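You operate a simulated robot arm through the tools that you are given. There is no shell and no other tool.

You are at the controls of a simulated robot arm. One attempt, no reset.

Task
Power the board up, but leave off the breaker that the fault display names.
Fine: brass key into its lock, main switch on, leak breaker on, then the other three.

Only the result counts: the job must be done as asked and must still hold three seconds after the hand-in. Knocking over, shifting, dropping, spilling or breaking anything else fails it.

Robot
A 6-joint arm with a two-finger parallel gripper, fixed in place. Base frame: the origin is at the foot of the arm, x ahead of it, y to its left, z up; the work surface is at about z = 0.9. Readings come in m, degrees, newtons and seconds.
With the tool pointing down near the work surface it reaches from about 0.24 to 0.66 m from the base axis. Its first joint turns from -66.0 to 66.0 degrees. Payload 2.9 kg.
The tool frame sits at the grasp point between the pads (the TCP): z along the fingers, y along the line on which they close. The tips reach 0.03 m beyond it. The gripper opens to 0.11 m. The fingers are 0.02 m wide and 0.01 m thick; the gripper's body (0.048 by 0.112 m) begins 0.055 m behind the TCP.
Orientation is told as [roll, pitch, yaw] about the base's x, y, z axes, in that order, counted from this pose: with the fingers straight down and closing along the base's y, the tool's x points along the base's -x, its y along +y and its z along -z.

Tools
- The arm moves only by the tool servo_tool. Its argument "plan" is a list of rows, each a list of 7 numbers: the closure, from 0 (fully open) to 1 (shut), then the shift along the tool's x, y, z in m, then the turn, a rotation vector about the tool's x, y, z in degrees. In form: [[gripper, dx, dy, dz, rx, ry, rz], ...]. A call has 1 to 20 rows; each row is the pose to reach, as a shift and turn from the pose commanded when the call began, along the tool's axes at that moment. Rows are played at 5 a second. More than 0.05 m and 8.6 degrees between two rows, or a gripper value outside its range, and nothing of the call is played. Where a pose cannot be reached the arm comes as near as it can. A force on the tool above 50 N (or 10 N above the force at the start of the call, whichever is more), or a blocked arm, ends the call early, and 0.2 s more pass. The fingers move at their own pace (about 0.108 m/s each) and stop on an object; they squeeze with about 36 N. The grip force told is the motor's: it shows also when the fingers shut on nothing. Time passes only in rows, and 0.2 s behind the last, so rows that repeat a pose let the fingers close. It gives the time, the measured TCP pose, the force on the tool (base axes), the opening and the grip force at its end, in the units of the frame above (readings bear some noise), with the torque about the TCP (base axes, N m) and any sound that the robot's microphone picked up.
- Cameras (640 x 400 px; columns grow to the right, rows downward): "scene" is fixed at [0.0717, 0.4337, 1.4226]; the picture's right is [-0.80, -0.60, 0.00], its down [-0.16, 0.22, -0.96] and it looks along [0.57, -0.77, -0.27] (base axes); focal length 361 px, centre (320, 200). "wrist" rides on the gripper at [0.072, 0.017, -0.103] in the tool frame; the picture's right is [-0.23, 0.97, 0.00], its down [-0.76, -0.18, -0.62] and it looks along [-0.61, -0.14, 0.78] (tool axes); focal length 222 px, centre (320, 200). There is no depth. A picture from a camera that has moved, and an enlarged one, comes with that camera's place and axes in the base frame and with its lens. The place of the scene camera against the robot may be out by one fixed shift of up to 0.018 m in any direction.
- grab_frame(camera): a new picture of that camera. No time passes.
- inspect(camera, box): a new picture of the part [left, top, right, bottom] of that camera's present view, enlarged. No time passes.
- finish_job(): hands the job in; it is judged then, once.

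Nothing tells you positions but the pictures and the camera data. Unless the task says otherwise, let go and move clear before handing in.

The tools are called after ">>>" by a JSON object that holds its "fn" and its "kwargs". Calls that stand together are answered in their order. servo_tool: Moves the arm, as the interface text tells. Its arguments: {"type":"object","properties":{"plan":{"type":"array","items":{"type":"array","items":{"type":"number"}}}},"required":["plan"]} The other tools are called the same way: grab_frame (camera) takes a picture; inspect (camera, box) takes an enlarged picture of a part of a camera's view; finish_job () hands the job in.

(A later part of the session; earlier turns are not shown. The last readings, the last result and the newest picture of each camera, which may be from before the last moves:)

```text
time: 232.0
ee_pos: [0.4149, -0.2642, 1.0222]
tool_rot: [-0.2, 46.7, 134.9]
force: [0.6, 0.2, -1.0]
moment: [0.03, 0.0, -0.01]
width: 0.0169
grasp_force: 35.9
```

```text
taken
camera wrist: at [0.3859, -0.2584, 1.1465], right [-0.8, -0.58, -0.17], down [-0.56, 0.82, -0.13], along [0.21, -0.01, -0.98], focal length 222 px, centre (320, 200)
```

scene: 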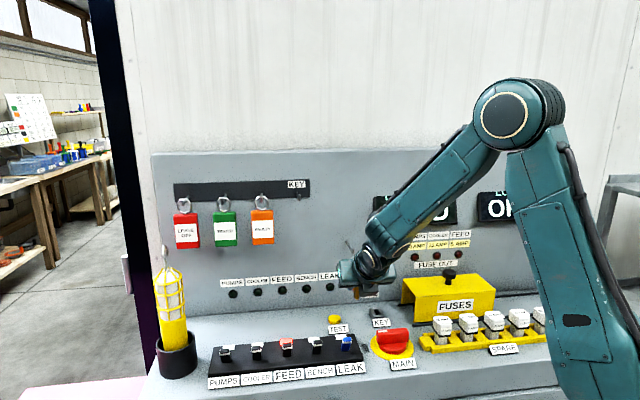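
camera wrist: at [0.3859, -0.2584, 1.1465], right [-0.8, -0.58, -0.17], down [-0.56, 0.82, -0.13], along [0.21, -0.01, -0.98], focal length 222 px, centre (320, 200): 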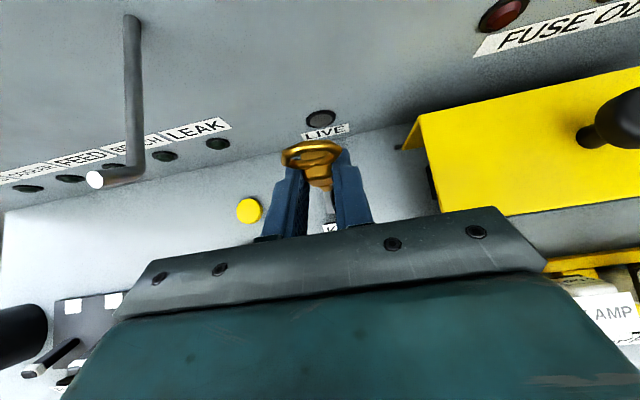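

Key lifted (the fingertips briefly pinched the lock's sides, no harm visible). Now I'll tilt it so the scene camera can see the blade's underside.

>>> {"fn": "servo_tool", "kwargs": {"plan": [[1, 0.002, 0, -0.0123, 0, -5.2, 0], [1, 0.0043, 0, -0.0247, 0, -10.4, 0], [1, 0.0064, 0, -0.037, 0, -15.6, 0], [1, 0.0086, 0, -0.0493, 0, -20.8, 0], [1, 0.0107, 0, -0.0616, 0, -26, 0], [1, 0.0128, 0, -0.074, 0, -31.2, 0], [1, 0.015, 0, -0.0863, 0, -36.4, 0], [1, 0.0171, 0, -0.0986, 0, -41.7, 0], [1, 0.0171, 0, -0.0986, 0, -41.7, 0]]}}

>>> {"fn": "grab_frame", "kwargs": {"camera": "scene"}}

```text
time: 234.0
ee_pos: [0.3714, -0.2205, 1.1023]
tool_rot: [-0.1, 4.9, 135.0]
force: [-0.2, -0.5, -0.8]
moment: [-0.01, -0.03, -0.01]
width: 0.0172
grasp_force: 35.1
```

```text
taken
```

scene: 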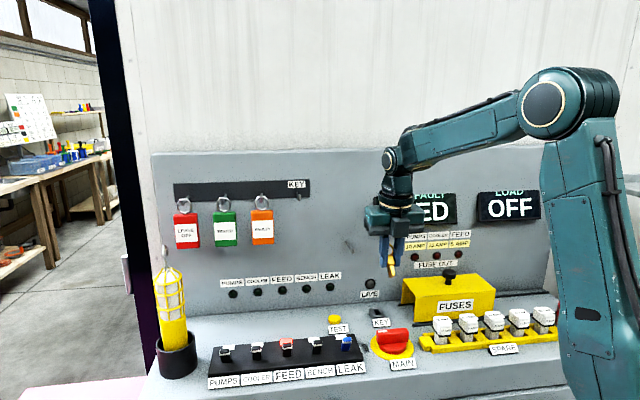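

>>> {"fn": "inspect", "kwargs": {"camera": "scene", "box": [380, 255, 406, 281]}}

>>> {"fn": "inspect", "kwargs": {"camera": "scene", "box": [370, 225, 416, 285]}}

>>> {"fn": "inspect", "kwargs": {"camera": "scene", "box": [370, 302, 392, 322]}}

```text
15.38 times, centred on (393, 268) of scene
camera zoom: at [0.0718, 0.4337, 1.4226], right [-0.8, -0.6, 0.0], down [-0.16, 0.22, -0.96], along [0.57, -0.77, -0.27], focal length 5548 px, centre (-803, -846)
```

zoom: 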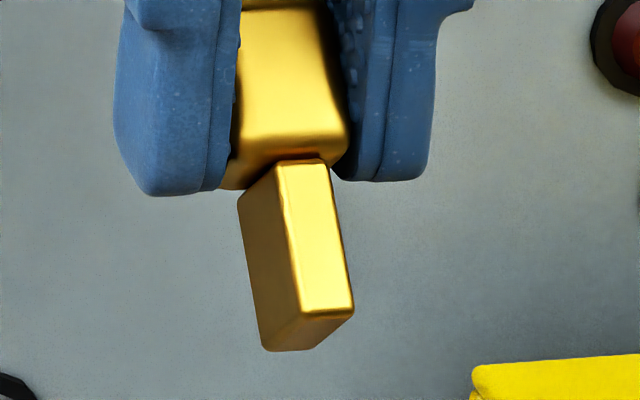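

```text
6.67 times, centred on (393, 255) of scene
camera zoom: at [0.0718, 0.4337, 1.4226], right [-0.8, -0.6, 0.0], down [-0.16, 0.22, -0.96], along [0.57, -0.77, -0.27], focal length 2404 px, centre (-167, -167)
```

zoom: 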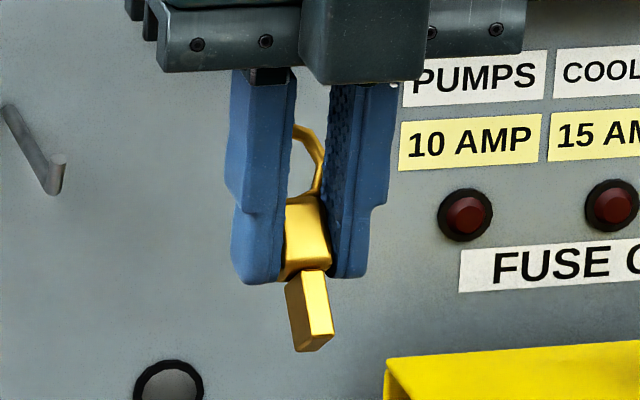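

```text
16.00 times, centred on (381, 312) of scene
camera zoom: at [0.0718, 0.4337, 1.4226], right [-0.8, -0.6, 0.0], down [-0.16, 0.22, -0.96], along [0.57, -0.77, -0.27], focal length 5770 px, centre (-656, -1592)
```

zoom: 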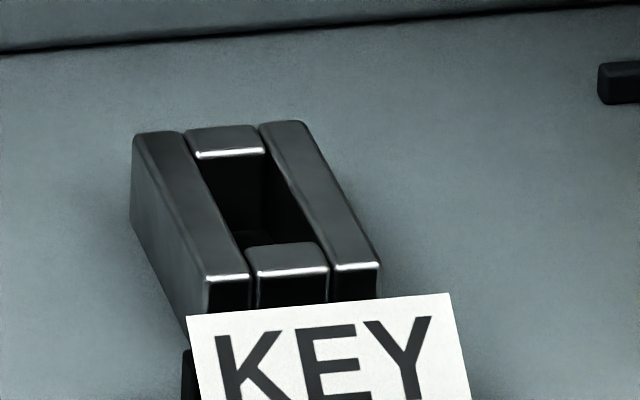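

The blade is a plain box, so nothing to match there. I'll take a close look at the other round items near the lock in case I misread something.

>>> {"fn": "inspect", "kwargs": {"camera": "scene", "box": [355, 270, 385, 304]}}

>>> {"fn": "inspect", "kwargs": {"camera": "scene", "box": [320, 305, 360, 340]}}

>>> {"fn": "inspect", "kwargs": {"camera": "scene", "box": [160, 170, 320, 260]}}

>>> {"fn": "inspect", "kwargs": {"camera": "scene", "box": [340, 340, 540, 400]}}

```text
11.76 times, centred on (370, 287) of scene
camera zoom: at [0.0718, 0.4337, 1.4226], right [-0.8, -0.6, 0.0], down [-0.16, 0.22, -0.96], along [0.57, -0.77, -0.27], focal length 4242 px, centre (-268, -824)
```

zoom: 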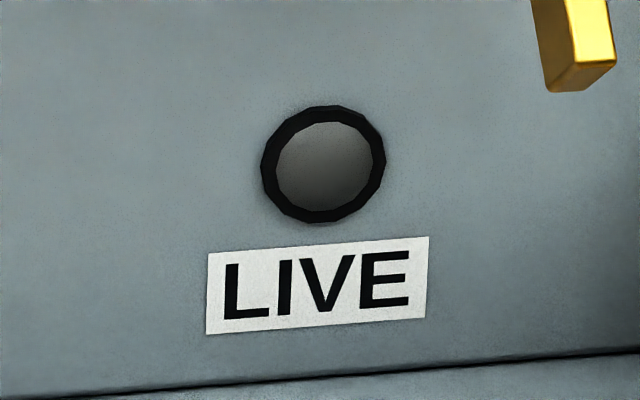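

```text
11.43 times, centred on (340, 322) of scene
camera zoom: at [0.0718, 0.4337, 1.4226], right [-0.8, -0.6, 0.0], down [-0.16, 0.22, -0.96], along [0.57, -0.77, -0.27], focal length 4121 px, centre (91, -1200)
```

zoom: 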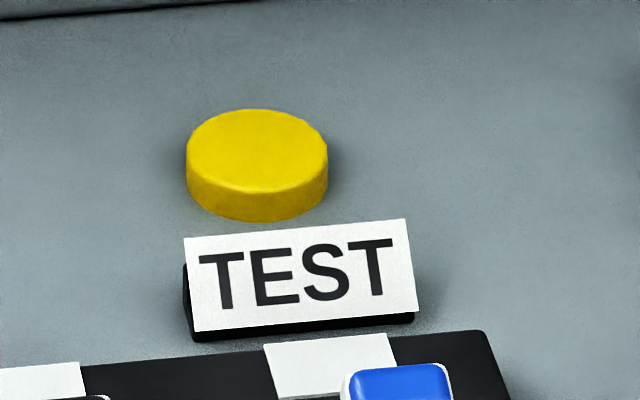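

```text
4.00 times, centred on (240, 215) of scene
camera zoom: at [0.0718, 0.4337, 1.4226], right [-0.8, -0.6, 0.0], down [-0.16, 0.22, -0.96], along [0.57, -0.77, -0.27], focal length 1442 px, centre (640, 140)
```

zoom: 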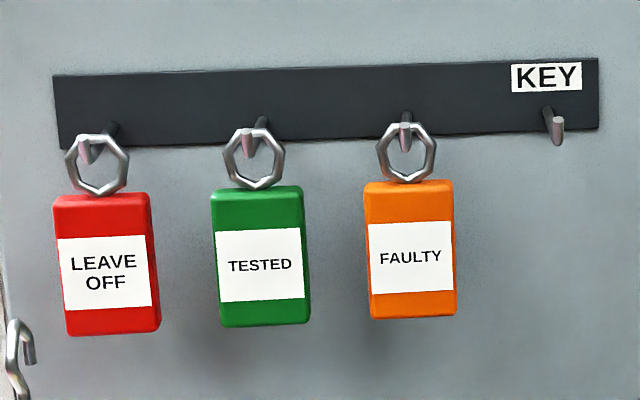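

```text
3.20 times, centred on (440, 370) of scene
camera zoom: at [0.0718, 0.4337, 1.4226], right [-0.8, -0.6, 0.0], down [-0.16, 0.22, -0.96], along [0.57, -0.77, -0.27], focal length 1154 px, centre (-64, -344)
```

zoom: 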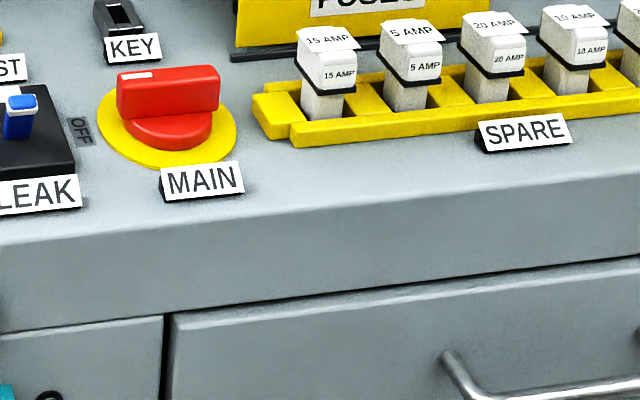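

Nothing else to find. A decisive test: check whether MAIN has the same 4° play with the key out of the lock. I'm holding the key, so I'll use its blade to nudge the right-hand end of the handle gently toward me.

>>> {"fn": "servo_tool", "kwargs": {"plan": [[1, 0.0107, 0.0144, 0.001, 0, 0, 0], [1, 0.0214, 0.0287, 0.0019, 0, 0, 0], [1, 0.0178, 0.0287, 0.0429, 0, 0, 0], [1, 0.0143, 0.0287, 0.0837, 0, 0, 0], [1, 0.0107, 0.0287, 0.1246, 0, 0, 0], [1, 0.0107, 0.0287, 0.1246, 0, 0, 0]]}}

>>> {"fn": "inspect", "kwargs": {"camera": "scene", "box": [360, 280, 440, 370]}}

>>> {"fn": "grab_frame", "kwargs": {"camera": "wrist"}}

```text
time: 235.4
ee_pos: [0.3686, -0.2536, 0.9787]
tool_rot: [-0.2, 5.0, 135.1]
force: [0.6, 0.3, -0.8]
moment: [-0.02, -0.01, 0.0]
width: 0.017
grasp_force: 35.6
```

```text
4.44 times, centred on (400, 325) of scene
camera zoom: at [0.0718, 0.4337, 1.4226], right [-0.8, -0.6, 0.0], down [-0.16, 0.22, -0.96], along [0.57, -0.77, -0.27], focal length 1603 px, centre (-36, -356)
```

zoom: 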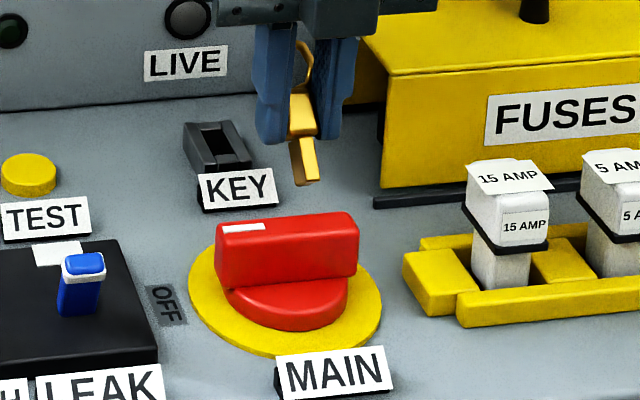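

```text
taken
camera wrist: at [0.4016, -0.3099, 1.0881], right [-0.85, -0.53, -0.02], down [-0.45, 0.7, 0.55], along [-0.28, 0.48, -0.83], focal length 222 px, centre (320, 200)
```

wrist: 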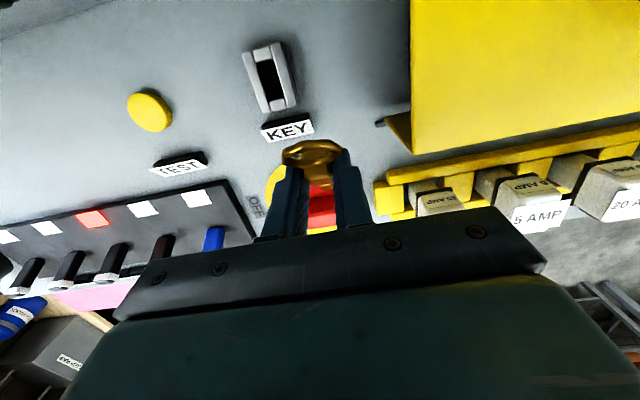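

From here the wrist camera also looks into the empty lock from the panel side; a quick zoom there, then the nudge.

>>> {"fn": "inspect", "kwargs": {"camera": "wrist", "box": [252, 56, 288, 90]}}

>>> {"fn": "inspect", "kwargs": {"camera": "wrist", "box": [252, 76, 288, 110]}}

>>> {"fn": "inspect", "kwargs": {"camera": "scene", "box": [380, 322, 416, 352]}}

```text
11.76 times, centred on (270, 73) of wrist
camera zoom: at [0.4016, -0.3099, 1.0881], right [-0.85, -0.53, -0.02], down [-0.45, 0.7, 0.55], along [-0.28, 0.48, -0.83], focal length 2613 px, centre (908, 1694)
```

zoom: 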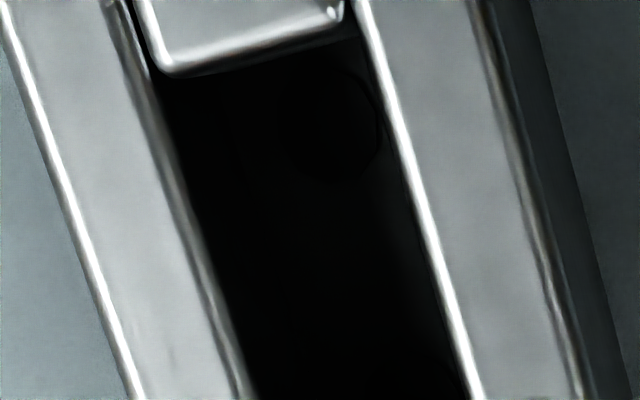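

```text
11.76 times, centred on (270, 93) of wrist
camera zoom: at [0.4016, -0.3099, 1.0881], right [-0.85, -0.53, -0.02], down [-0.45, 0.7, 0.55], along [-0.28, 0.48, -0.83], focal length 2613 px, centre (908, 1459)
```

zoom: 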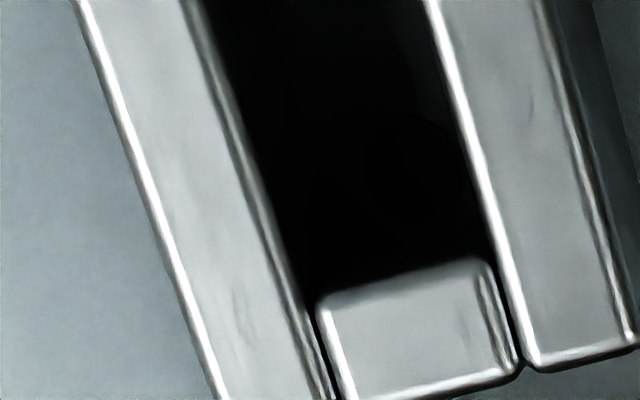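

```text
13.33 times, centred on (398, 337) of scene
camera zoom: at [0.0718, 0.4337, 1.4226], right [-0.8, -0.6, 0.0], down [-0.16, 0.22, -0.96], along [0.57, -0.77, -0.27], focal length 4808 px, centre (-720, -1627)
```

zoom: 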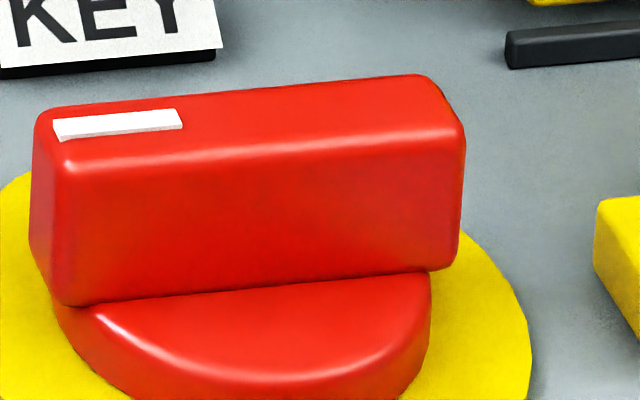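

>>> {"fn": "servo_tool", "kwargs": {"plan": [[1, -0.0009, 0, 0.01, 0, 0, 0], [1, -0.0017, 0, 0.0199, 0, 0, 0], [1, -0.0097, 0, 0.0192, 0, 0, 0], [1, -0.0147, 0, 0.0188, 0, 0, 0], [1, -0.0147, 0, 0.0188, 0, 0, 0]]}}

>>> {"fn": "inspect", "kwargs": {"camera": "scene", "box": [380, 312, 416, 346]}}

```text
time: 236.6
ee_pos: [0.3575, -0.2465, 0.959]
tool_rot: [-0.1, 5.0, 135.1]
force: [-0.5, 0.5, 0.0]
moment: [-0.06, 0.01, -0.03]
width: 0.0172
grasp_force: 35.9
```

```text
11.76 times, centred on (398, 329) of scene
camera zoom: at [0.0718, 0.4337, 1.4226], right [-0.8, -0.6, 0.0], down [-0.16, 0.22, -0.96], along [0.57, -0.77, -0.27], focal length 4242 px, centre (-598, -1318)
```

zoom: 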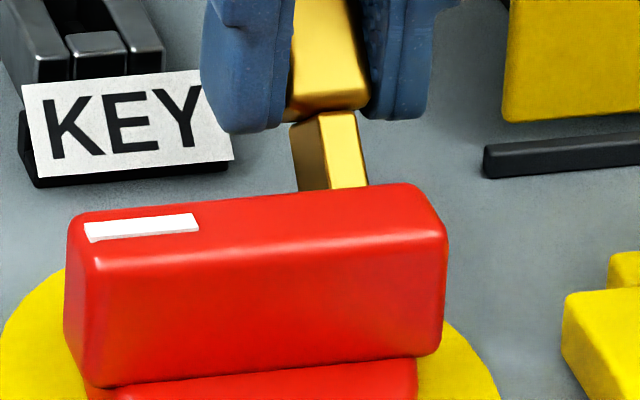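

>>> {"fn": "servo_tool", "kwargs": {"plan": [[1, 0, 0.008, 0, 0, 0, 0], [1, -0.003, 0.008, -0.0003, 0, 0, 0], [1, -0.005, 0.008, -0.0004, 0, 0, 0]]}}

>>> {"fn": "servo_tool", "kwargs": {"plan": [[1, -0.002, 0, -0.0002, 0, 0, 0], [1, -0.003, 0, -0.0003, 0, 0, 0]]}}

>>> {"fn": "servo_tool", "kwargs": {"plan": [[1, -0.001, 0, -0.0001, 0, 0, 0], [1, -0.002, 0, -0.0002, 0, 0, 0]]}}

>>> {"fn": "inspect", "kwargs": {"camera": "scene", "box": [380, 312, 416, 346]}}

```text
time: 237.4
ee_pos: [0.3492, -0.2481, 0.9591]
tool_rot: [0.0, 5.1, 135.0]
force: [0.2, -0.4, -1.1]
moment: [0.02, 0.01, 0.0]
width: 0.0172
grasp_force: 35.6
```

```text
time: 238.0
ee_pos: [0.3457, -0.2456, 0.9603]
tool_rot: [-0.1, 5.0, 135.1]
force: [0.6, 0.1, -1.0]
moment: [0.03, -0.04, 0.01]
width: 0.0171
grasp_force: 36.8
```

```text
time: 238.6
ee_pos: [0.3452, -0.2453, 0.9602]
tool_rot: [-0.1, 4.9, 135.0]
force: [0.4, -1.6, -0.5]
moment: [-0.07, -0.02, 0.0]
width: 0.0169
grasp_force: 36.0
```

```text
11.76 times, centred on (398, 329) of scene
camera zoom: at [0.0718, 0.4337, 1.4226], right [-0.8, -0.6, 0.0], down [-0.16, 0.22, -0.96], along [0.57, -0.77, -0.27], focal length 4242 px, centre (-598, -1318)
```

zoom: 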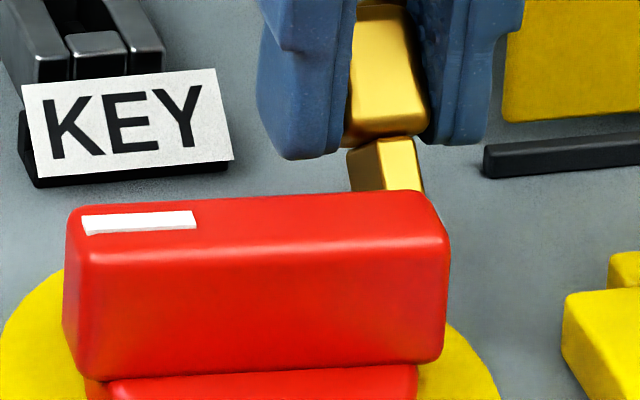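

The handle is moving freely so far even with the key out. I'll continue in small steps to find where it stops.

>>> {"fn": "servo_tool", "kwargs": {"plan": [[1, -0.001, 0, -0.0001, 0, 0, 0], [1, -0.002, 0, -0.0002, 0, 0, 0]]}}

>>> {"fn": "inspect", "kwargs": {"camera": "scene", "box": [380, 312, 416, 346]}}

>>> {"fn": "servo_tool", "kwargs": {"plan": [[1, -0.001, 0, -0.0001, 0, 0, 0], [1, -0.002, 0, -0.0002, 0, 0, 0]]}}

>>> {"fn": "inspect", "kwargs": {"camera": "scene", "box": [380, 312, 416, 346]}}

```text
time: 239.2
ee_pos: [0.345, -0.2441, 0.9599]
tool_rot: [-0.2, 5.3, 134.9]
force: [6.5, -9.8, -0.7]
moment: [-0.35, -0.23, 0.03]
width: 0.017
grasp_force: 35.9
```

```text
11.76 times, centred on (398, 329) of scene
camera zoom: at [0.0719, 0.4335, 1.4227], right [-0.8, -0.6, 0.0], down [-0.16, 0.22, -0.96], along [0.57, -0.77, -0.27], focal length 4242 px, centre (-598, -1318)
```

zoom: 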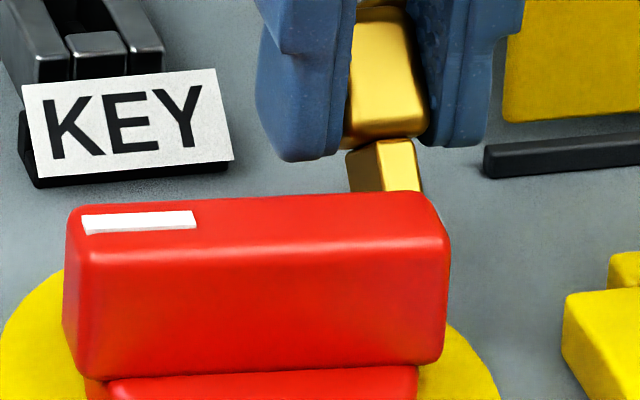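

```text
time: 239.8
ee_pos: [0.3438, -0.2425, 0.9611]
tool_rot: [-0.2, 5.4, 134.8]
force: [12.7, -16.5, 0.8]
moment: [-0.63, -0.5, -0.02]
width: 0.017
grasp_force: 35.6
```

```text
11.76 times, centred on (398, 329) of scene
camera zoom: at [0.0721, 0.4333, 1.4227], right [-0.8, -0.6, 0.0], down [-0.16, 0.22, -0.96], along [0.57, -0.77, -0.27], focal length 4242 px, centre (-598, -1318)
```

zoom: 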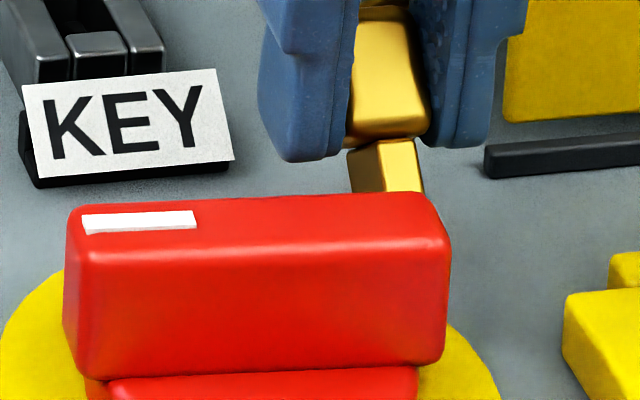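

With the key out, MAIN shows exactly the same ~4.5° stop, so the key was never registered. Re-checking the geometry: full depth should leave only ~6.5 mm of blade showing, and my presses were being stopped by the fingertips landing on the lock's walls. Plan: put the key in, then grip it by its ring and press it fully down. First I back off from MAIN and rise.

>>> {"fn": "servo_tool", "kwargs": {"plan": [[1, 0.012, 0, 0.001, 0, 0, 0], [1, 0.012, 0, -0.04, 0, 0, 0], [1, 0.012, -0.015, -0.085, 0, 0, 0], [1, 0.012, -0.031, -0.1, 0, 0, 0], [1, 0.012, -0.031, -0.1, 0, 0, 0]]}}

>>> {"fn": "servo_tool", "kwargs": {"plan": [[1, 0.0045, 0, 0.0045, 0, 5.5, 0], [1, 0.009, 0, 0.009, 0, 11, 0], [1, 0.0135, 0, 0.0135, 0, 16.5, 0], [1, 0.018, 0, 0.018, 0, 22, 0], [1, 0.0225, 0, 0.0225, 0, 27.5, 0], [1, 0.027, 0, 0.027, 0, 33, 0], [1, 0.0315, 0, 0.0315, 0, 38.5, 0], [1, 0.036, 0, 0.036, 0, 44, 0], [1, 0.0405, 0, 0.0405, 0, 49, 0], [1, 0.0405, 0, 0.0405, 0, 49, 0]]}}

>>> {"fn": "grab_frame", "kwargs": {"camera": "wrist"}}

```text
time: 241.0
ee_pos: [0.3655, -0.2233, 1.0578]
tool_rot: [-0.1, 5.0, 135.2]
force: [0.4, 0.3, -1.2]
moment: [0.0, -0.01, -0.01]
width: 0.017
grasp_force: 36.0
```

```text
time: 243.2
ee_pos: [0.3965, -0.2531, 1.0235]
tool_rot: [-0.2, 54.0, 134.8]
force: [-0.2, -0.5, -0.3]
moment: [0.02, -0.02, 0.03]
width: 0.0171
grasp_force: 36.4
```

```text
taken
camera wrist: at [0.3569, -0.2358, 1.1431], right [-0.78, -0.59, -0.19], down [-0.55, 0.8, -0.25], along [0.3, -0.09, -0.95], focal length 222 px, centre (320, 200)
```

wrist: 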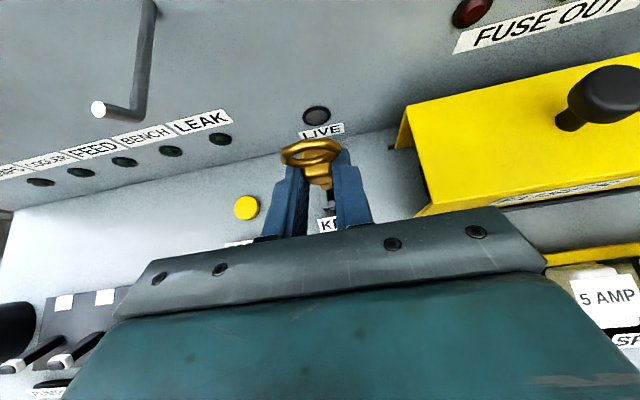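

>>> {"fn": "servo_tool", "kwargs": {"plan": [[1, -0.0148, -0.0016, 0.0209, 0, 0, 0], [1, -0.0295, -0.0031, 0.0418, 0, 0, 0], [1, -0.0295, -0.0031, 0.0418, 0, 0, 0]]}}

>>> {"fn": "inspect", "kwargs": {"camera": "scene", "box": [371, 297, 393, 317]}}

>>> {"fn": "inspect", "kwargs": {"camera": "wrist", "box": [305, 155, 355, 215]}}

```text
time: 244.0
ee_pos: [0.4093, -0.2625, 0.9749]
tool_rot: [-0.2, 53.9, 134.9]
force: [-0.1, 0.1, -0.9]
moment: [0.04, 0.0, -0.03]
width: 0.0173
grasp_force: 36.3
```

```text
16.00 times, centred on (382, 307) of scene
camera zoom: at [0.0718, 0.4337, 1.4226], right [-0.8, -0.6, 0.0], down [-0.16, 0.22, -0.96], along [0.57, -0.77, -0.27], focal length 5770 px, centre (-672, -1512)
```

zoom: 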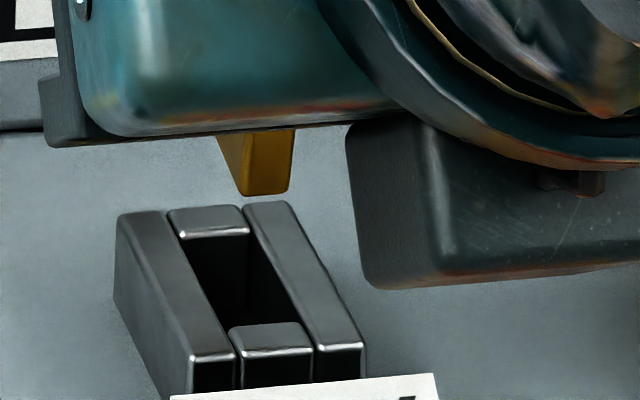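

```text
6.67 times, centred on (330, 185) of wrist
camera zoom: at [0.3693, -0.2455, 1.0946], right [-0.78, -0.59, -0.19], down [-0.55, 0.8, -0.25], along [0.3, -0.09, -0.95], focal length 1481 px, centre (253, 300)
```

zoom: 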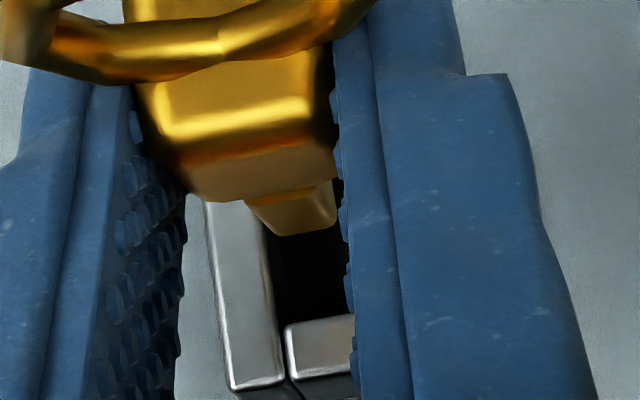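

>>> {"fn": "servo_tool", "kwargs": {"plan": [[1, -0.0071, -0.0007, 0.0034, 0, 0, 0], [1, -0.0136, -0.0007, 0.0084, 0, 0, 0], [1, -0.02, -0.0007, 0.0133, 0, 0, 0], [1, -0.0225, -0.0007, 0.0151, 0, 0, 0], [1, -0.0225, -0.0007, 0.0151, 0, 0, 0]]}}

>>> {"fn": "inspect", "kwargs": {"camera": "wrist", "box": [305, 155, 355, 215]}}

```text
time: 245.2
ee_pos: [0.412, -0.262, 0.9498]
tool_rot: [-0.3, 54.3, 134.8]
force: [0.4, -0.6, 22.0]
moment: [-0.5, -0.48, -0.01]
width: 0.0174
grasp_force: 35.5
```

```text
6.67 times, centred on (330, 185) of wrist
camera zoom: at [0.3717, -0.2447, 1.0691], right [-0.78, -0.6, -0.19], down [-0.55, 0.8, -0.26], along [0.3, -0.1, -0.95], focal length 1481 px, centre (253, 300)
```

zoom: 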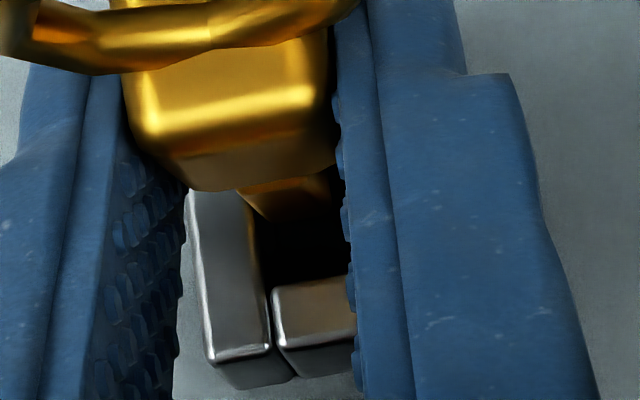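

The blade's rear is catching on the rear wall's top edge. I'll raise, shift 3 mm toward me and lower again.

>>> {"fn": "servo_tool", "kwargs": {"plan": [[1, 0.0049, 0, -0.0035, 0, 0, 0], [1, 0.0032, 0, -0.0059, 0, 0, 0], [1, -0.0017, 0, -0.0024, 0, 0, 0], [1, -0.0041, 0, -0.0006, 0, 0, 0], [1, -0.0041, 0, -0.0006, 0, 0, 0]]}}

>>> {"fn": "inspect", "kwargs": {"camera": "wrist", "box": [305, 155, 355, 215]}}

```text
time: 246.4
ee_pos: [0.4096, -0.2604, 0.9442]
tool_rot: [-0.2, 53.9, 134.8]
force: [0.1, -0.6, -0.9]
moment: [0.01, 0.01, 0.01]
width: 0.0174
grasp_force: 35.8
```

```text
6.67 times, centred on (330, 185) of wrist
camera zoom: at [0.3689, -0.2427, 1.0635], right [-0.78, -0.59, -0.19], down [-0.55, 0.8, -0.25], along [0.3, -0.09, -0.95], focal length 1481 px, centre (253, 300)
```

zoom: 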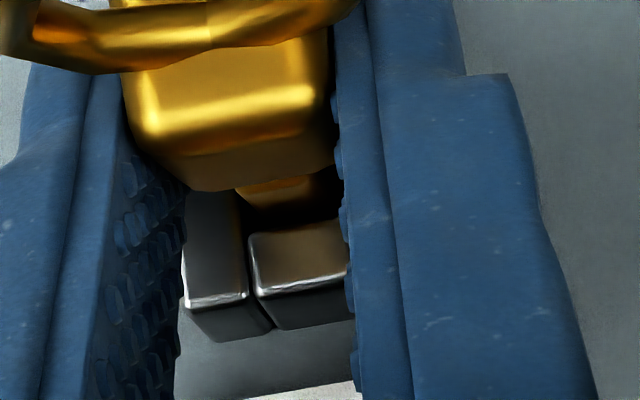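

The blade is in now without contact. I'll release it here and then re-grip by the ring.

>>> {"fn": "servo_tool", "kwargs": {"plan": [[0.85, 0, 0, 0, 0, 0, 0], [0.84, 0, 0, 0, 0, 0, 0], [0.83, 0, 0, 0, 0, 0, 0], [0.81, 0, 0, 0, 0, 0, 0], [0.75, 0, 0, 0, 0, 0, 0], [0.65, 0, 0, 0, 0, 0, 0], [0.58, 0, 0, 0, 0, 0, 0], [0.55, 0, 0, -0.0175, 0, 0, 0], [0.55, 0, 0, -0.035, 0, 0, 0], [0.55, 0.02, 0, -0.05, 0, 0, 0]]}}

>>> {"fn": "inspect", "kwargs": {"camera": "scene", "box": [370, 296, 392, 316]}}

>>> {"fn": "inspect", "kwargs": {"camera": "wrist", "box": [280, 90, 380, 200]}}

```text
time: 248.6
ee_pos: [0.388, -0.2399, 0.9887]
tool_rot: [-0.2, 54.0, 134.9]
force: [0.6, 0.2, 0.3]
moment: [-0.01, -0.01, 0.0]
width: 0.0493
grasp_force: 0.2
```

```text
16.00 times, centred on (381, 306) of scene
camera zoom: at [0.0718, 0.4338, 1.4226], right [-0.8, -0.6, 0.0], down [-0.16, 0.22, -0.96], along [0.57, -0.77, -0.27], focal length 5770 px, centre (-656, -1496)
```

zoom: 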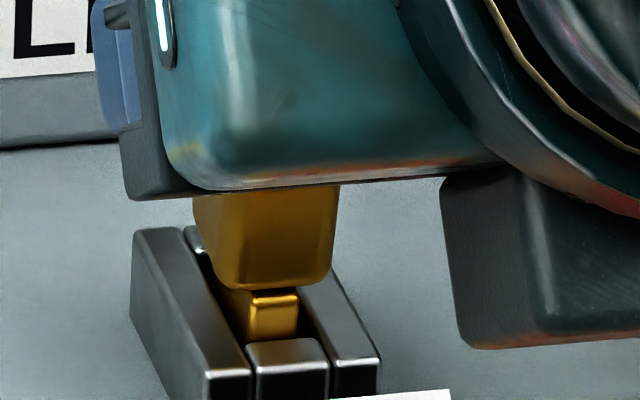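

```text
3.64 times, centred on (330, 145) of wrist
camera zoom: at [0.3474, -0.223, 1.1086], right [-0.78, -0.59, -0.19], down [-0.55, 0.8, -0.25], along [0.3, -0.09, -0.95], focal length 808 px, centre (284, 400)
```

zoom: 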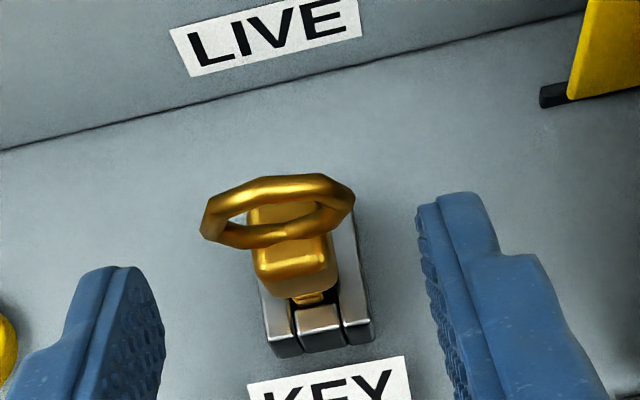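

This is the deepest yet — only ~6 mm of blade shows, matching full depth, and the key is upright. I'll test MAIN now.

>>> {"fn": "servo_tool", "kwargs": {"plan": [[0.55, 0.0324, 0, -0.0235, 0, 0, 0], [0.55, 0.0324, 0, -0.0235, 0, 0, 0]]}}

>>> {"fn": "inspect", "kwargs": {"camera": "scene", "box": [370, 296, 392, 316]}}

>>> {"fn": "servo_tool", "kwargs": {"plan": [[0.5, -0.0004, 0.0005, -0.0075, 0, -5.4, 0], [0.5, -0.0008, 0.0005, -0.015, 0, -10.8, 0], [0.5, -0.0012, 0.0005, -0.0225, 0, -16.2, 0], [0.5, -0.0016, 0.0005, -0.03, 0, -21.6, 0], [0.5, -0.002, 0.0005, -0.0375, 0, -27, 0], [0.5, -0.0024, 0.0005, -0.045, 0, -32.4, 0], [0.5, -0.0028, 0.0005, -0.0525, 0, -37.8, 0], [0.5, -0.0032, 0.0005, -0.06, 0, -43.2, 0], [0.5, -0.0036, 0.0005, -0.0675, 0, -48.6, 0], [0.5, -0.004, 0.0005, -0.075, 0, -54, 0], [0.5, -0.004, 0.0005, -0.075, 0, -54, 0]]}}

```text
time: 249.2
ee_pos: [0.3884, -0.2402, 1.03]
tool_rot: [-0.2, 54.0, 135.0]
force: [0.5, -0.2, 0.2]
moment: [0.0, -0.01, 0.01]
width: 0.0496
grasp_force: 0.0
```

```text
16.00 times, centred on (381, 306) of scene
camera zoom: at [0.0717, 0.4338, 1.4226], right [-0.8, -0.6, 0.0], down [-0.16, 0.22, -0.96], along [0.57, -0.77, -0.27], focal length 5770 px, centre (-656, -1496)
```

zoom: 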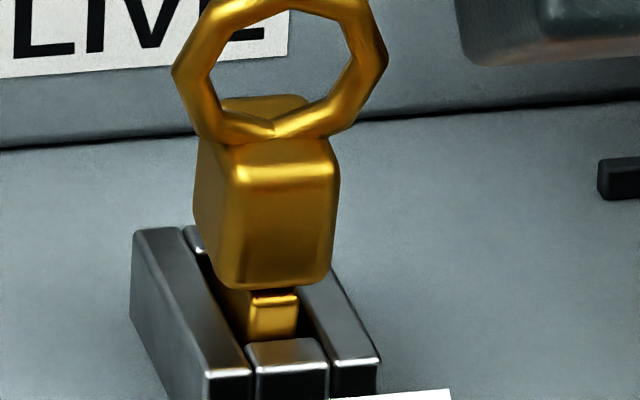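

```text
time: 251.6
ee_pos: [0.345, -0.194, 1.0705]
tool_rot: [0.0, 0.0, 134.9]
force: [0.3, -1.0, -0.5]
moment: [-0.01, 0.0, -0.02]
width: 0.0549
grasp_force: 0.0
```

>>> {"fn": "servo_tool", "kwargs": {"plan": [[0.5, 0.0005, 0, 0, 0, 0, 8.2], [0.5, 0.001, 0, 0, 0, 0, 16.4], [0.5, 0.0015, 0, 0, 0, 0, 24.6], [0.5, 0.002, 0, 0, 0, 0, 32.8], [0.5, 0.0025, 0.0005, 0, 0, 0, 41], [0.5, 0.003, 0.001, 0, 0, 0, 49.2], [0.5, 0.0035, 0.0015, 0, 0, 0, 57.4], [0.5, 0.004, 0.002, 0, 0, 0, 65.6], [0.5, 0.004, 0.0025, 0, 0, 0, 73.8], [0.5, 0.004, 0.0025, 0, 0, 0, 82], [0.5, 0.004, 0.0025, 0, 0, 0, 90], [0.5, 0.004, 0.0025, 0, 0, 0, 90]]}}

>>> {"fn": "servo_tool", "kwargs": {"plan": [[0.5, 0, 0, 0.03, 0, 0, 0], [0.5, 0, 0, 0.06, 0, 0, 0], [0.5, 0, 0, 0.09, 0, 0, 0], [0.5, 0, 0, 0.107, 0, 0, 0], [0.5, 0, 0, 0.12, 0, 0, 0], [0.65, 0, 0, 0.12, 0, 0, 0], [0.78, 0, 0, 0.12, 0, 0, 0], [0.85, 0, 0, 0.12, 0, 0, 0], [1, 0, 0, 0.12, 0, 0, 0], [1, 0, 0, 0.12, 0, 0, 0]]}}

>>> {"fn": "servo_tool", "kwargs": {"plan": [[1, 0, 0, 0, 0, 0, 2], [1, 0, 0, 0, 0, 0, 4], [1, 0, 0, 0, 0, 0, 6], [1, 0, 0, 0, 0, 0, 8]]}}

>>> {"fn": "inspect", "kwargs": {"camera": "scene", "box": [340, 270, 450, 370]}}

```text
time: 254.2
ee_pos: [0.3444, -0.1983, 1.0705]
tool_rot: [0.1, -0.1, 44.9]
force: [-0.2, -1.1, 0.2]
moment: [0.04, -0.01, 0.02]
width: 0.0551
grasp_force: 0.1
```

```text
time: 256.4
ee_pos: [0.346, -0.1988, 0.9499]
tool_rot: [0.1, -0.2, 45.0]
force: [4.8, -3.7, -8.5]
moment: [-0.05, -0.17, -0.01]
width: 0.0177
grasp_force: 45.2
```

```text
time: 257.4
ee_pos: [0.3445, -0.199, 0.9513]
tool_rot: [0.2, 0.0, 37.0]
force: [4.8, -5.2, -33.1]
moment: [-0.59, -0.51, 0.02]
width: 0.018
grasp_force: 44.6
```

```text
4.00 times, centred on (395, 320) of scene
camera zoom: at [0.0722, 0.4334, 1.4227], right [-0.8, -0.6, 0.0], down [-0.16, 0.22, -0.96], along [0.57, -0.77, -0.27], focal length 1442 px, centre (20, -280)
```

zoom: 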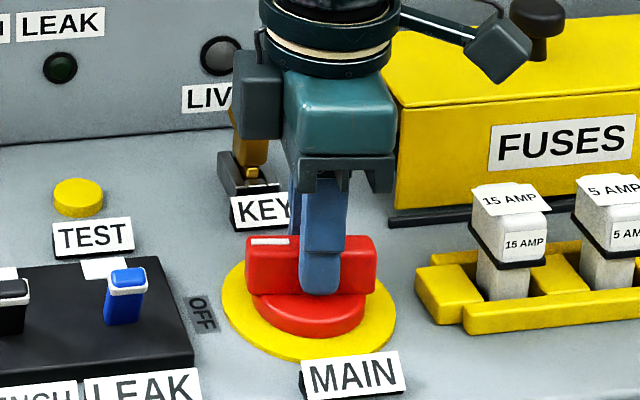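

The handle follows now with almost no torque at 8° — the key is registered. I'll ease the vertical load and continue turning clockwise.

>>> {"fn": "servo_tool", "kwargs": {"plan": [[1, 0, 0, 0.002, 0, 0, 4], [1, 0, 0, 0.002, 0, 0, 8], [1, 0, 0, 0.002, 0, 0, 12], [1, 0, 0, 0.002, 0, 0, 16]]}}

>>> {"fn": "inspect", "kwargs": {"camera": "scene", "box": [340, 270, 450, 370]}}

```text
time: 258.4
ee_pos: [0.3454, -0.1986, 0.9519]
tool_rot: [-0.1, -0.2, 21.1]
force: [-5.0, 5.6, 24.0]
moment: [-0.07, 0.96, 0.01]
width: 0.0177
grasp_force: 44.8
```

```text
4.00 times, centred on (395, 320) of scene
camera zoom: at [0.0714, 0.4341, 1.4225], right [-0.8, -0.6, 0.0], down [-0.16, 0.22, -0.96], along [0.57, -0.77, -0.27], focal length 1442 px, centre (20, -280)
```

zoom: 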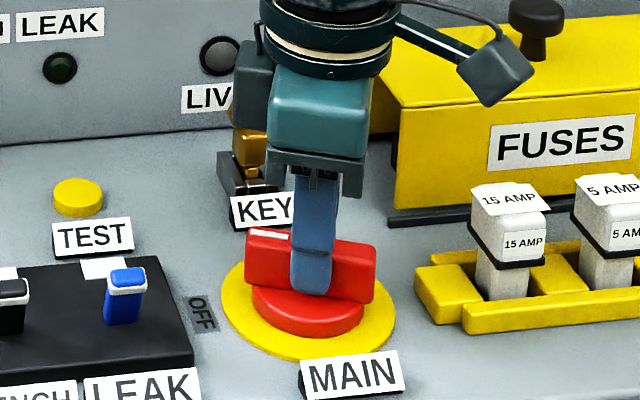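

MAIN is turning. Continuing clockwise.

>>> {"fn": "servo_tool", "kwargs": {"plan": [[1, 0, 0, -0.001, 0, 0, 7], [1, 0, 0, -0.001, 0, 0, 14], [1, 0, 0, -0.001, 0, 0, 21], [1, 0, 0, -0.001, 0, 0, 28], [1, 0, 0, -0.001, 0, 0, 35]]}}

>>> {"fn": "inspect", "kwargs": {"camera": "scene", "box": [340, 270, 450, 370]}}

```text
time: 259.6
ee_pos: [0.3461, -0.198, 0.9501]
tool_rot: [0.2, -0.2, -14.1]
force: [2.2, 21.1, 32.9]
moment: [0.15, -0.03, 0.01]
width: 0.0179
grasp_force: 44.6
```

```text
4.00 times, centred on (395, 320) of scene
camera zoom: at [0.0714, 0.4345, 1.4224], right [-0.8, -0.6, 0.0], down [-0.16, 0.22, -0.96], along [0.57, -0.77, -0.27], focal length 1442 px, centre (20, -280)
```

zoom: 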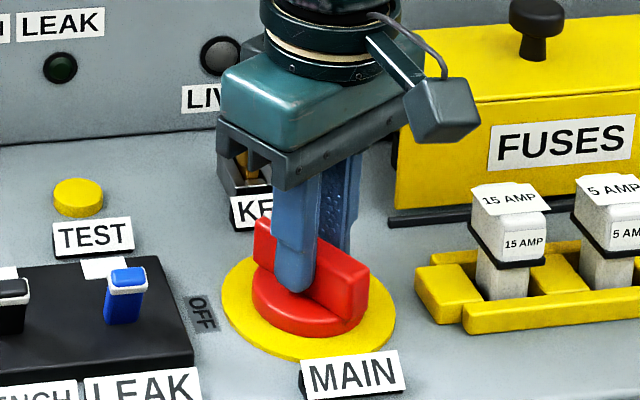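

>>> {"fn": "servo_tool", "kwargs": {"plan": [[1, 0, 0, -0.002, 0, 0, 5], [1, 0, 0, -0.0025, 0, 0, 10], [1, 0, 0, -0.0025, 0, 0, 15], [1, 0, 0, -0.0025, 0, 0, 20]]}}

>>> {"fn": "inspect", "kwargs": {"camera": "scene", "box": [340, 250, 450, 370]}}

```text
time: 260.6
ee_pos: [0.345, -0.1977, 0.9514]
tool_rot: [0.5, 0.4, -33.8]
force: [20.5, 21.9, -29.5]
moment: [-0.24, -0.05, 0.0]
width: 0.0178
grasp_force: 44.8
```

```text
3.33 times, centred on (395, 310) of scene
camera zoom: at [0.0726, 0.4342, 1.4224], right [-0.8, -0.6, 0.0], down [-0.16, 0.22, -0.96], along [0.57, -0.77, -0.27], focal length 1202 px, centre (70, -167)
```

zoom: 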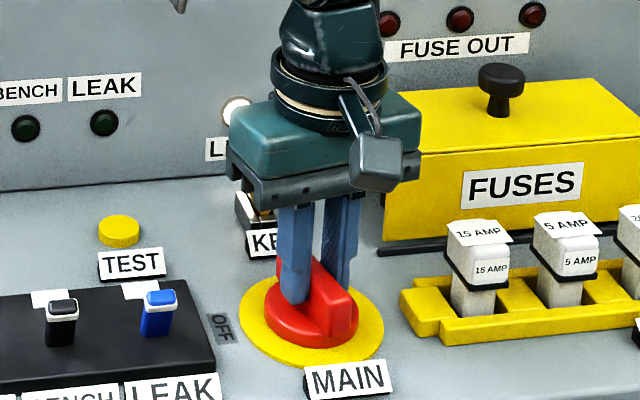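

The LIVE lamp has come on. I'll relax the side load and finish the last ~10° to the stop.

>>> {"fn": "servo_tool", "kwargs": {"plan": [[1, -0.0003, 0.0015, 0.0015, 0, 0, 3], [1, -0.0005, 0.0025, 0.0025, 0, 0, 6], [1, -0.0005, 0.0025, 0.0025, 0, 0, 9], [1, -0.0005, 0.0025, 0.0025, 0, 0, 11]]}}

>>> {"fn": "inspect", "kwargs": {"camera": "scene", "box": [340, 250, 450, 370]}}

```text
time: 261.6
ee_pos: [0.3444, -0.1969, 0.9516]
tool_rot: [0.0, 0.2, -45.2]
force: [-14.6, 19.1, 23.2]
moment: [0.45, 0.33, 0.05]
width: 0.0179
grasp_force: 44.9
```

```text
3.33 times, centred on (395, 310) of scene
camera zoom: at [0.0711, 0.4344, 1.4224], right [-0.8, -0.6, 0.0], down [-0.16, 0.22, -0.96], along [0.57, -0.77, -0.27], focal length 1202 px, centre (70, -167)
```

zoom: 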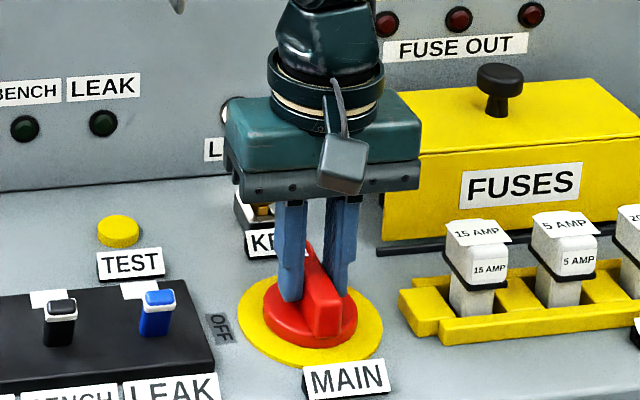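

>>> {"fn": "inspect", "kwargs": {"camera": "scene", "box": [350, 265, 400, 305]}}

>>> {"fn": "inspect", "kwargs": {"camera": "scene", "box": [370, 180, 560, 270]}}

```text
10.00 times, centred on (375, 285) of scene
camera zoom: at [0.0711, 0.4344, 1.4224], right [-0.8, -0.6, 0.0], down [-0.16, 0.22, -0.96], along [0.57, -0.77, -0.27], focal length 3606 px, centre (-230, -650)
```

zoom: 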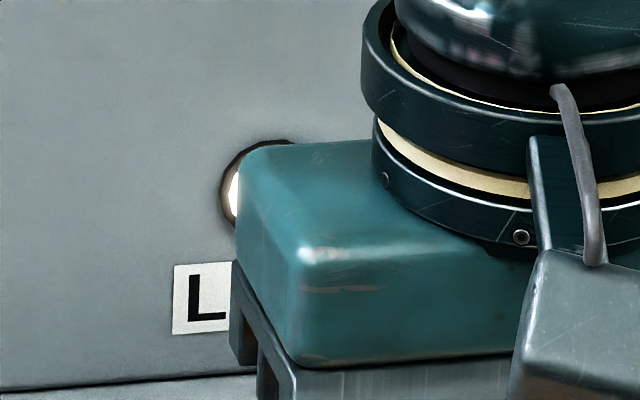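

```text
3.37 times, centred on (465, 225) of scene
camera zoom: at [0.0711, 0.4344, 1.4224], right [-0.8, -0.6, 0.0], down [-0.16, 0.22, -0.96], along [0.57, -0.77, -0.27], focal length 1215 px, centre (-168, 116)
```

zoom: 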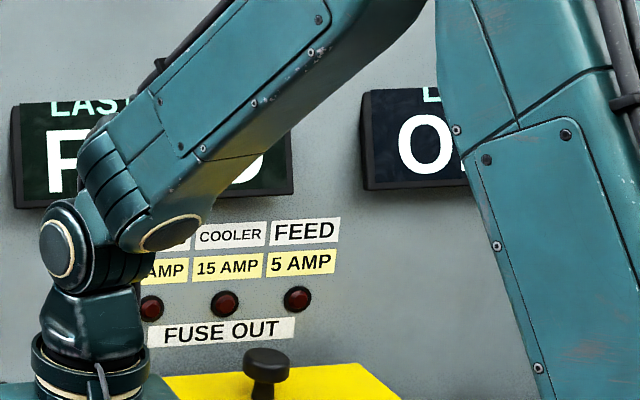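

LIVE is lit: MAIN is on. I'll release the handle, rise clear, and check the whole board.

>>> {"fn": "servo_tool", "kwargs": {"plan": [[1, 0, 0, -0.002, 0, 0, 0], [0.8, 0, 0, -0.002, 0, 0, 0], [0.65, 0, 0, -0.002, 0, 0, 0], [0.5, 0, 0, -0.002, 0, 0, 0], [0.5, 0, 0, -0.03, 0, 0, 0], [0.5, 0, 0, -0.07, 0, 0, 0], [0.5, 0, 0, -0.115, 0, 0, 0]]}}

>>> {"fn": "grab_frame", "kwargs": {"camera": "scene"}}

>>> {"fn": "grab_frame", "kwargs": {"camera": "wrist"}}

>>> {"fn": "inspect", "kwargs": {"camera": "scene", "box": [340, 270, 450, 370]}}

```text
time: 263.2
ee_pos: [0.3473, -0.1977, 1.0669]
tool_rot: [0.1, 0.0, -44.9]
force: [0.1, 0.4, 0.7]
moment: [0.01, 0.0, 0.0]
width: 0.0549
grasp_force: 0.1
```

```text
taken
```

scene: 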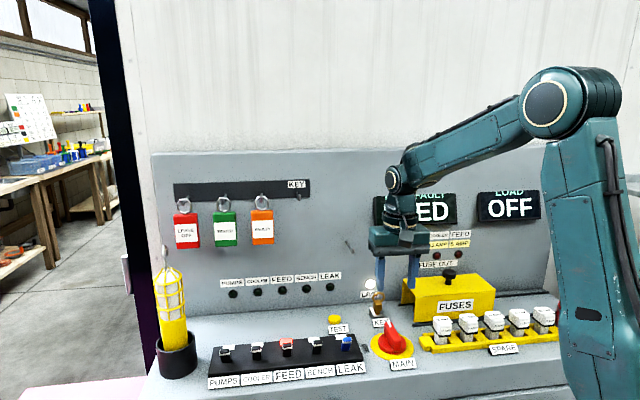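

```text
taken
camera wrist: at [0.3081, -0.135, 1.1712], right [0.85, 0.53, 0.0], down [0.41, -0.67, 0.62], along [0.33, -0.53, -0.78], focal length 222 px, centre (320, 200)
```

wrist: 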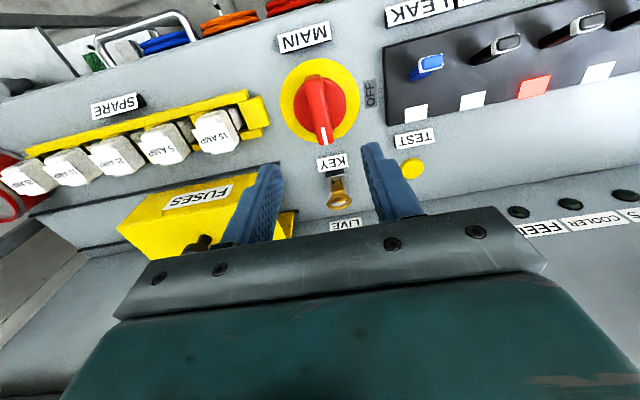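

```text
4.00 times, centred on (395, 320) of scene
camera zoom: at [0.0717, 0.4338, 1.4226], right [-0.8, -0.6, 0.0], down [-0.16, 0.22, -0.96], along [0.57, -0.77, -0.27], focal length 1442 px, centre (20, -280)
```

zoom: 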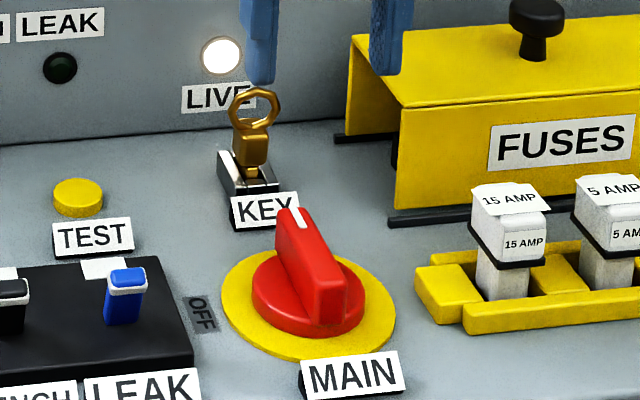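

MAIN is on, LIVE is bright and the key stands in its lock. Next is the LEAK breaker: its lever cap is near e1 0.212, e2 0.3625, z 0.94 and must be pushed toward the panel. I'll move there with closed fingers, staying high.

>>> {"fn": "servo_tool", "kwargs": {"plan": [[0.7, 0.0168, 0.0355, 0, 0, 0, 0], [1, 0.0336, 0.0711, 0, 0, 0, 0], [1, 0.0504, 0.1066, 0, 0, 0, 0], [1, 0.0504, 0.1066, 0.02, 0, 0, 0], [1, 0.0504, 0.1066, 0.02, 0, 0, 0]]}}

>>> {"fn": "grab_frame", "kwargs": {"camera": "wrist"}}

>>> {"fn": "inspect", "kwargs": {"camera": "scene", "box": [260, 270, 400, 380]}}

```text
time: 264.4
ee_pos: [0.3874, -0.0869, 1.0451]
tool_rot: [0.1, 0.0, -44.9]
force: [0.0, 0.4, 0.5]
moment: [0.0, -0.03, -0.01]
width: 0.0
grasp_force: 35.9
```

```text
taken
camera wrist: at [0.3487, -0.0237, 1.1483], right [0.85, 0.53, 0.0], down [0.41, -0.67, 0.62], along [0.33, -0.53, -0.78], focal length 222 px, centre (320, 200)
```

wrist: 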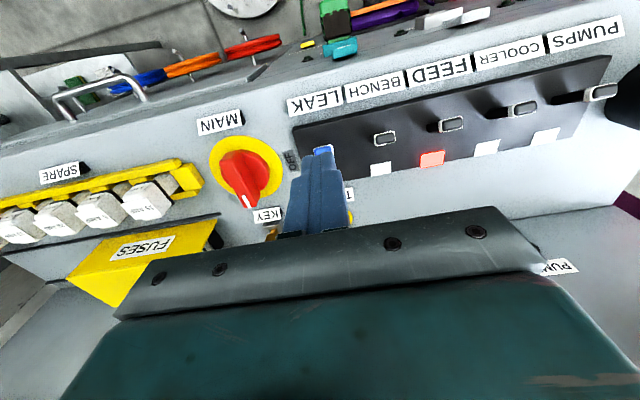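

```text
3.64 times, centred on (330, 325) of scene
camera zoom: at [0.0717, 0.4338, 1.4226], right [-0.8, -0.6, 0.0], down [-0.16, 0.22, -0.96], along [0.57, -0.77, -0.27], focal length 1311 px, centre (284, -254)
```

zoom: 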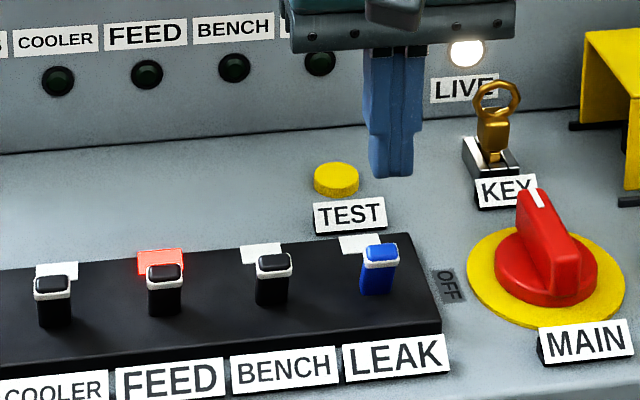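

LEAK's lever is right ahead of the fingertips. I'll lower to z≈0.962 (tips ≈0.93) on the operator side of it.

>>> {"fn": "servo_tool", "kwargs": {"plan": [[1, 0, -0.002, 0.03, 0, 0, 0], [1, 0, -0.002, 0.06, 0, 0, 0], [1, 0, -0.002, 0.083, 0, 0, 0], [1, 0, -0.002, 0.083, 0, 0, 0]]}}

>>> {"fn": "inspect", "kwargs": {"camera": "scene", "box": [300, 300, 400, 380]}}

>>> {"fn": "inspect", "kwargs": {"camera": "wrist", "box": [260, 90, 400, 220]}}

```text
time: 265.4
ee_pos: [0.3848, -0.0873, 0.9661]
tool_rot: [0.1, 0.0, -45.0]
force: [-0.6, -0.3, 0.3]
moment: [0.02, 0.0, 0.0]
width: 0.0
grasp_force: 36.2
```

```text
5.00 times, centred on (350, 340) of scene
camera zoom: at [0.0718, 0.4337, 1.4226], right [-0.8, -0.6, 0.0], down [-0.16, 0.22, -0.96], along [0.57, -0.77, -0.27], focal length 1803 px, centre (170, -500)
```

zoom: 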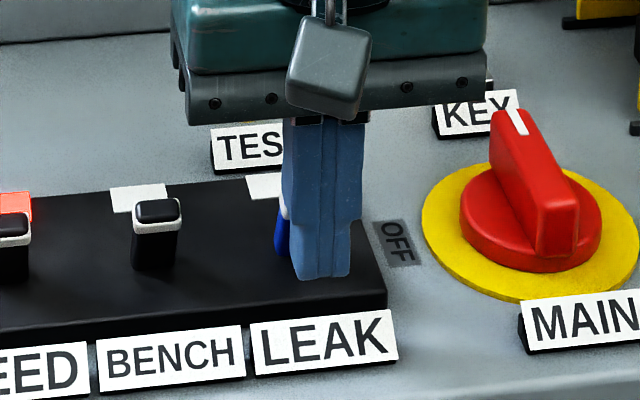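

```text
3.08 times, centred on (330, 155) of wrist
camera zoom: at [0.3455, -0.0234, 1.0684], right [0.85, 0.53, 0.0], down [0.41, -0.67, 0.62], along [0.33, -0.53, -0.78], focal length 684 px, centre (289, 338)
```

zoom: 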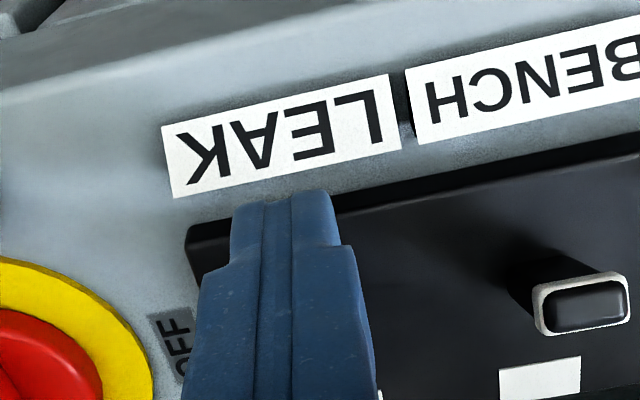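

>>> {"fn": "servo_tool", "kwargs": {"plan": [[1, 0, 0.003, 0.004, 0, 0, 0], [1, -0.008, 0.003, 0.004, 0, 0, 0], [1, -0.014, 0.003, 0.004, 0, 0, 0], [1, -0.02, 0.003, 0.004, 0, 0, 0]]}}

>>> {"fn": "inspect", "kwargs": {"camera": "scene", "box": [300, 300, 400, 380]}}

```text
time: 266.4
ee_pos: [0.4015, -0.0991, 0.9606]
tool_rot: [0.1, -0.1, -45.0]
force: [-0.8, 1.4, 0.6]
moment: [0.04, 0.03, 0.02]
width: 0.0
grasp_force: 36.0
```

```text
5.00 times, centred on (350, 340) of scene
camera zoom: at [0.0717, 0.4338, 1.4226], right [-0.8, -0.6, 0.0], down [-0.16, 0.22, -0.96], along [0.57, -0.77, -0.27], focal length 1803 px, centre (170, -500)
```

zoom: 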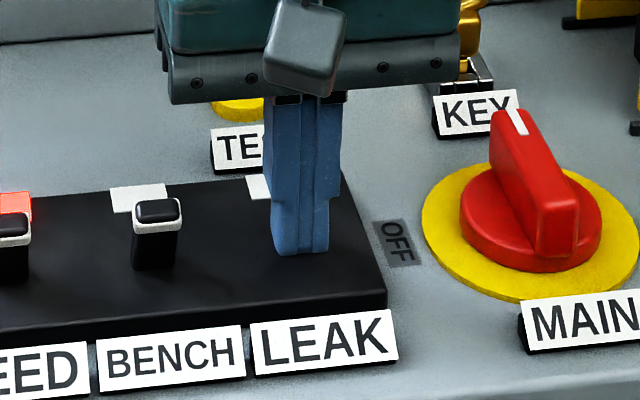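

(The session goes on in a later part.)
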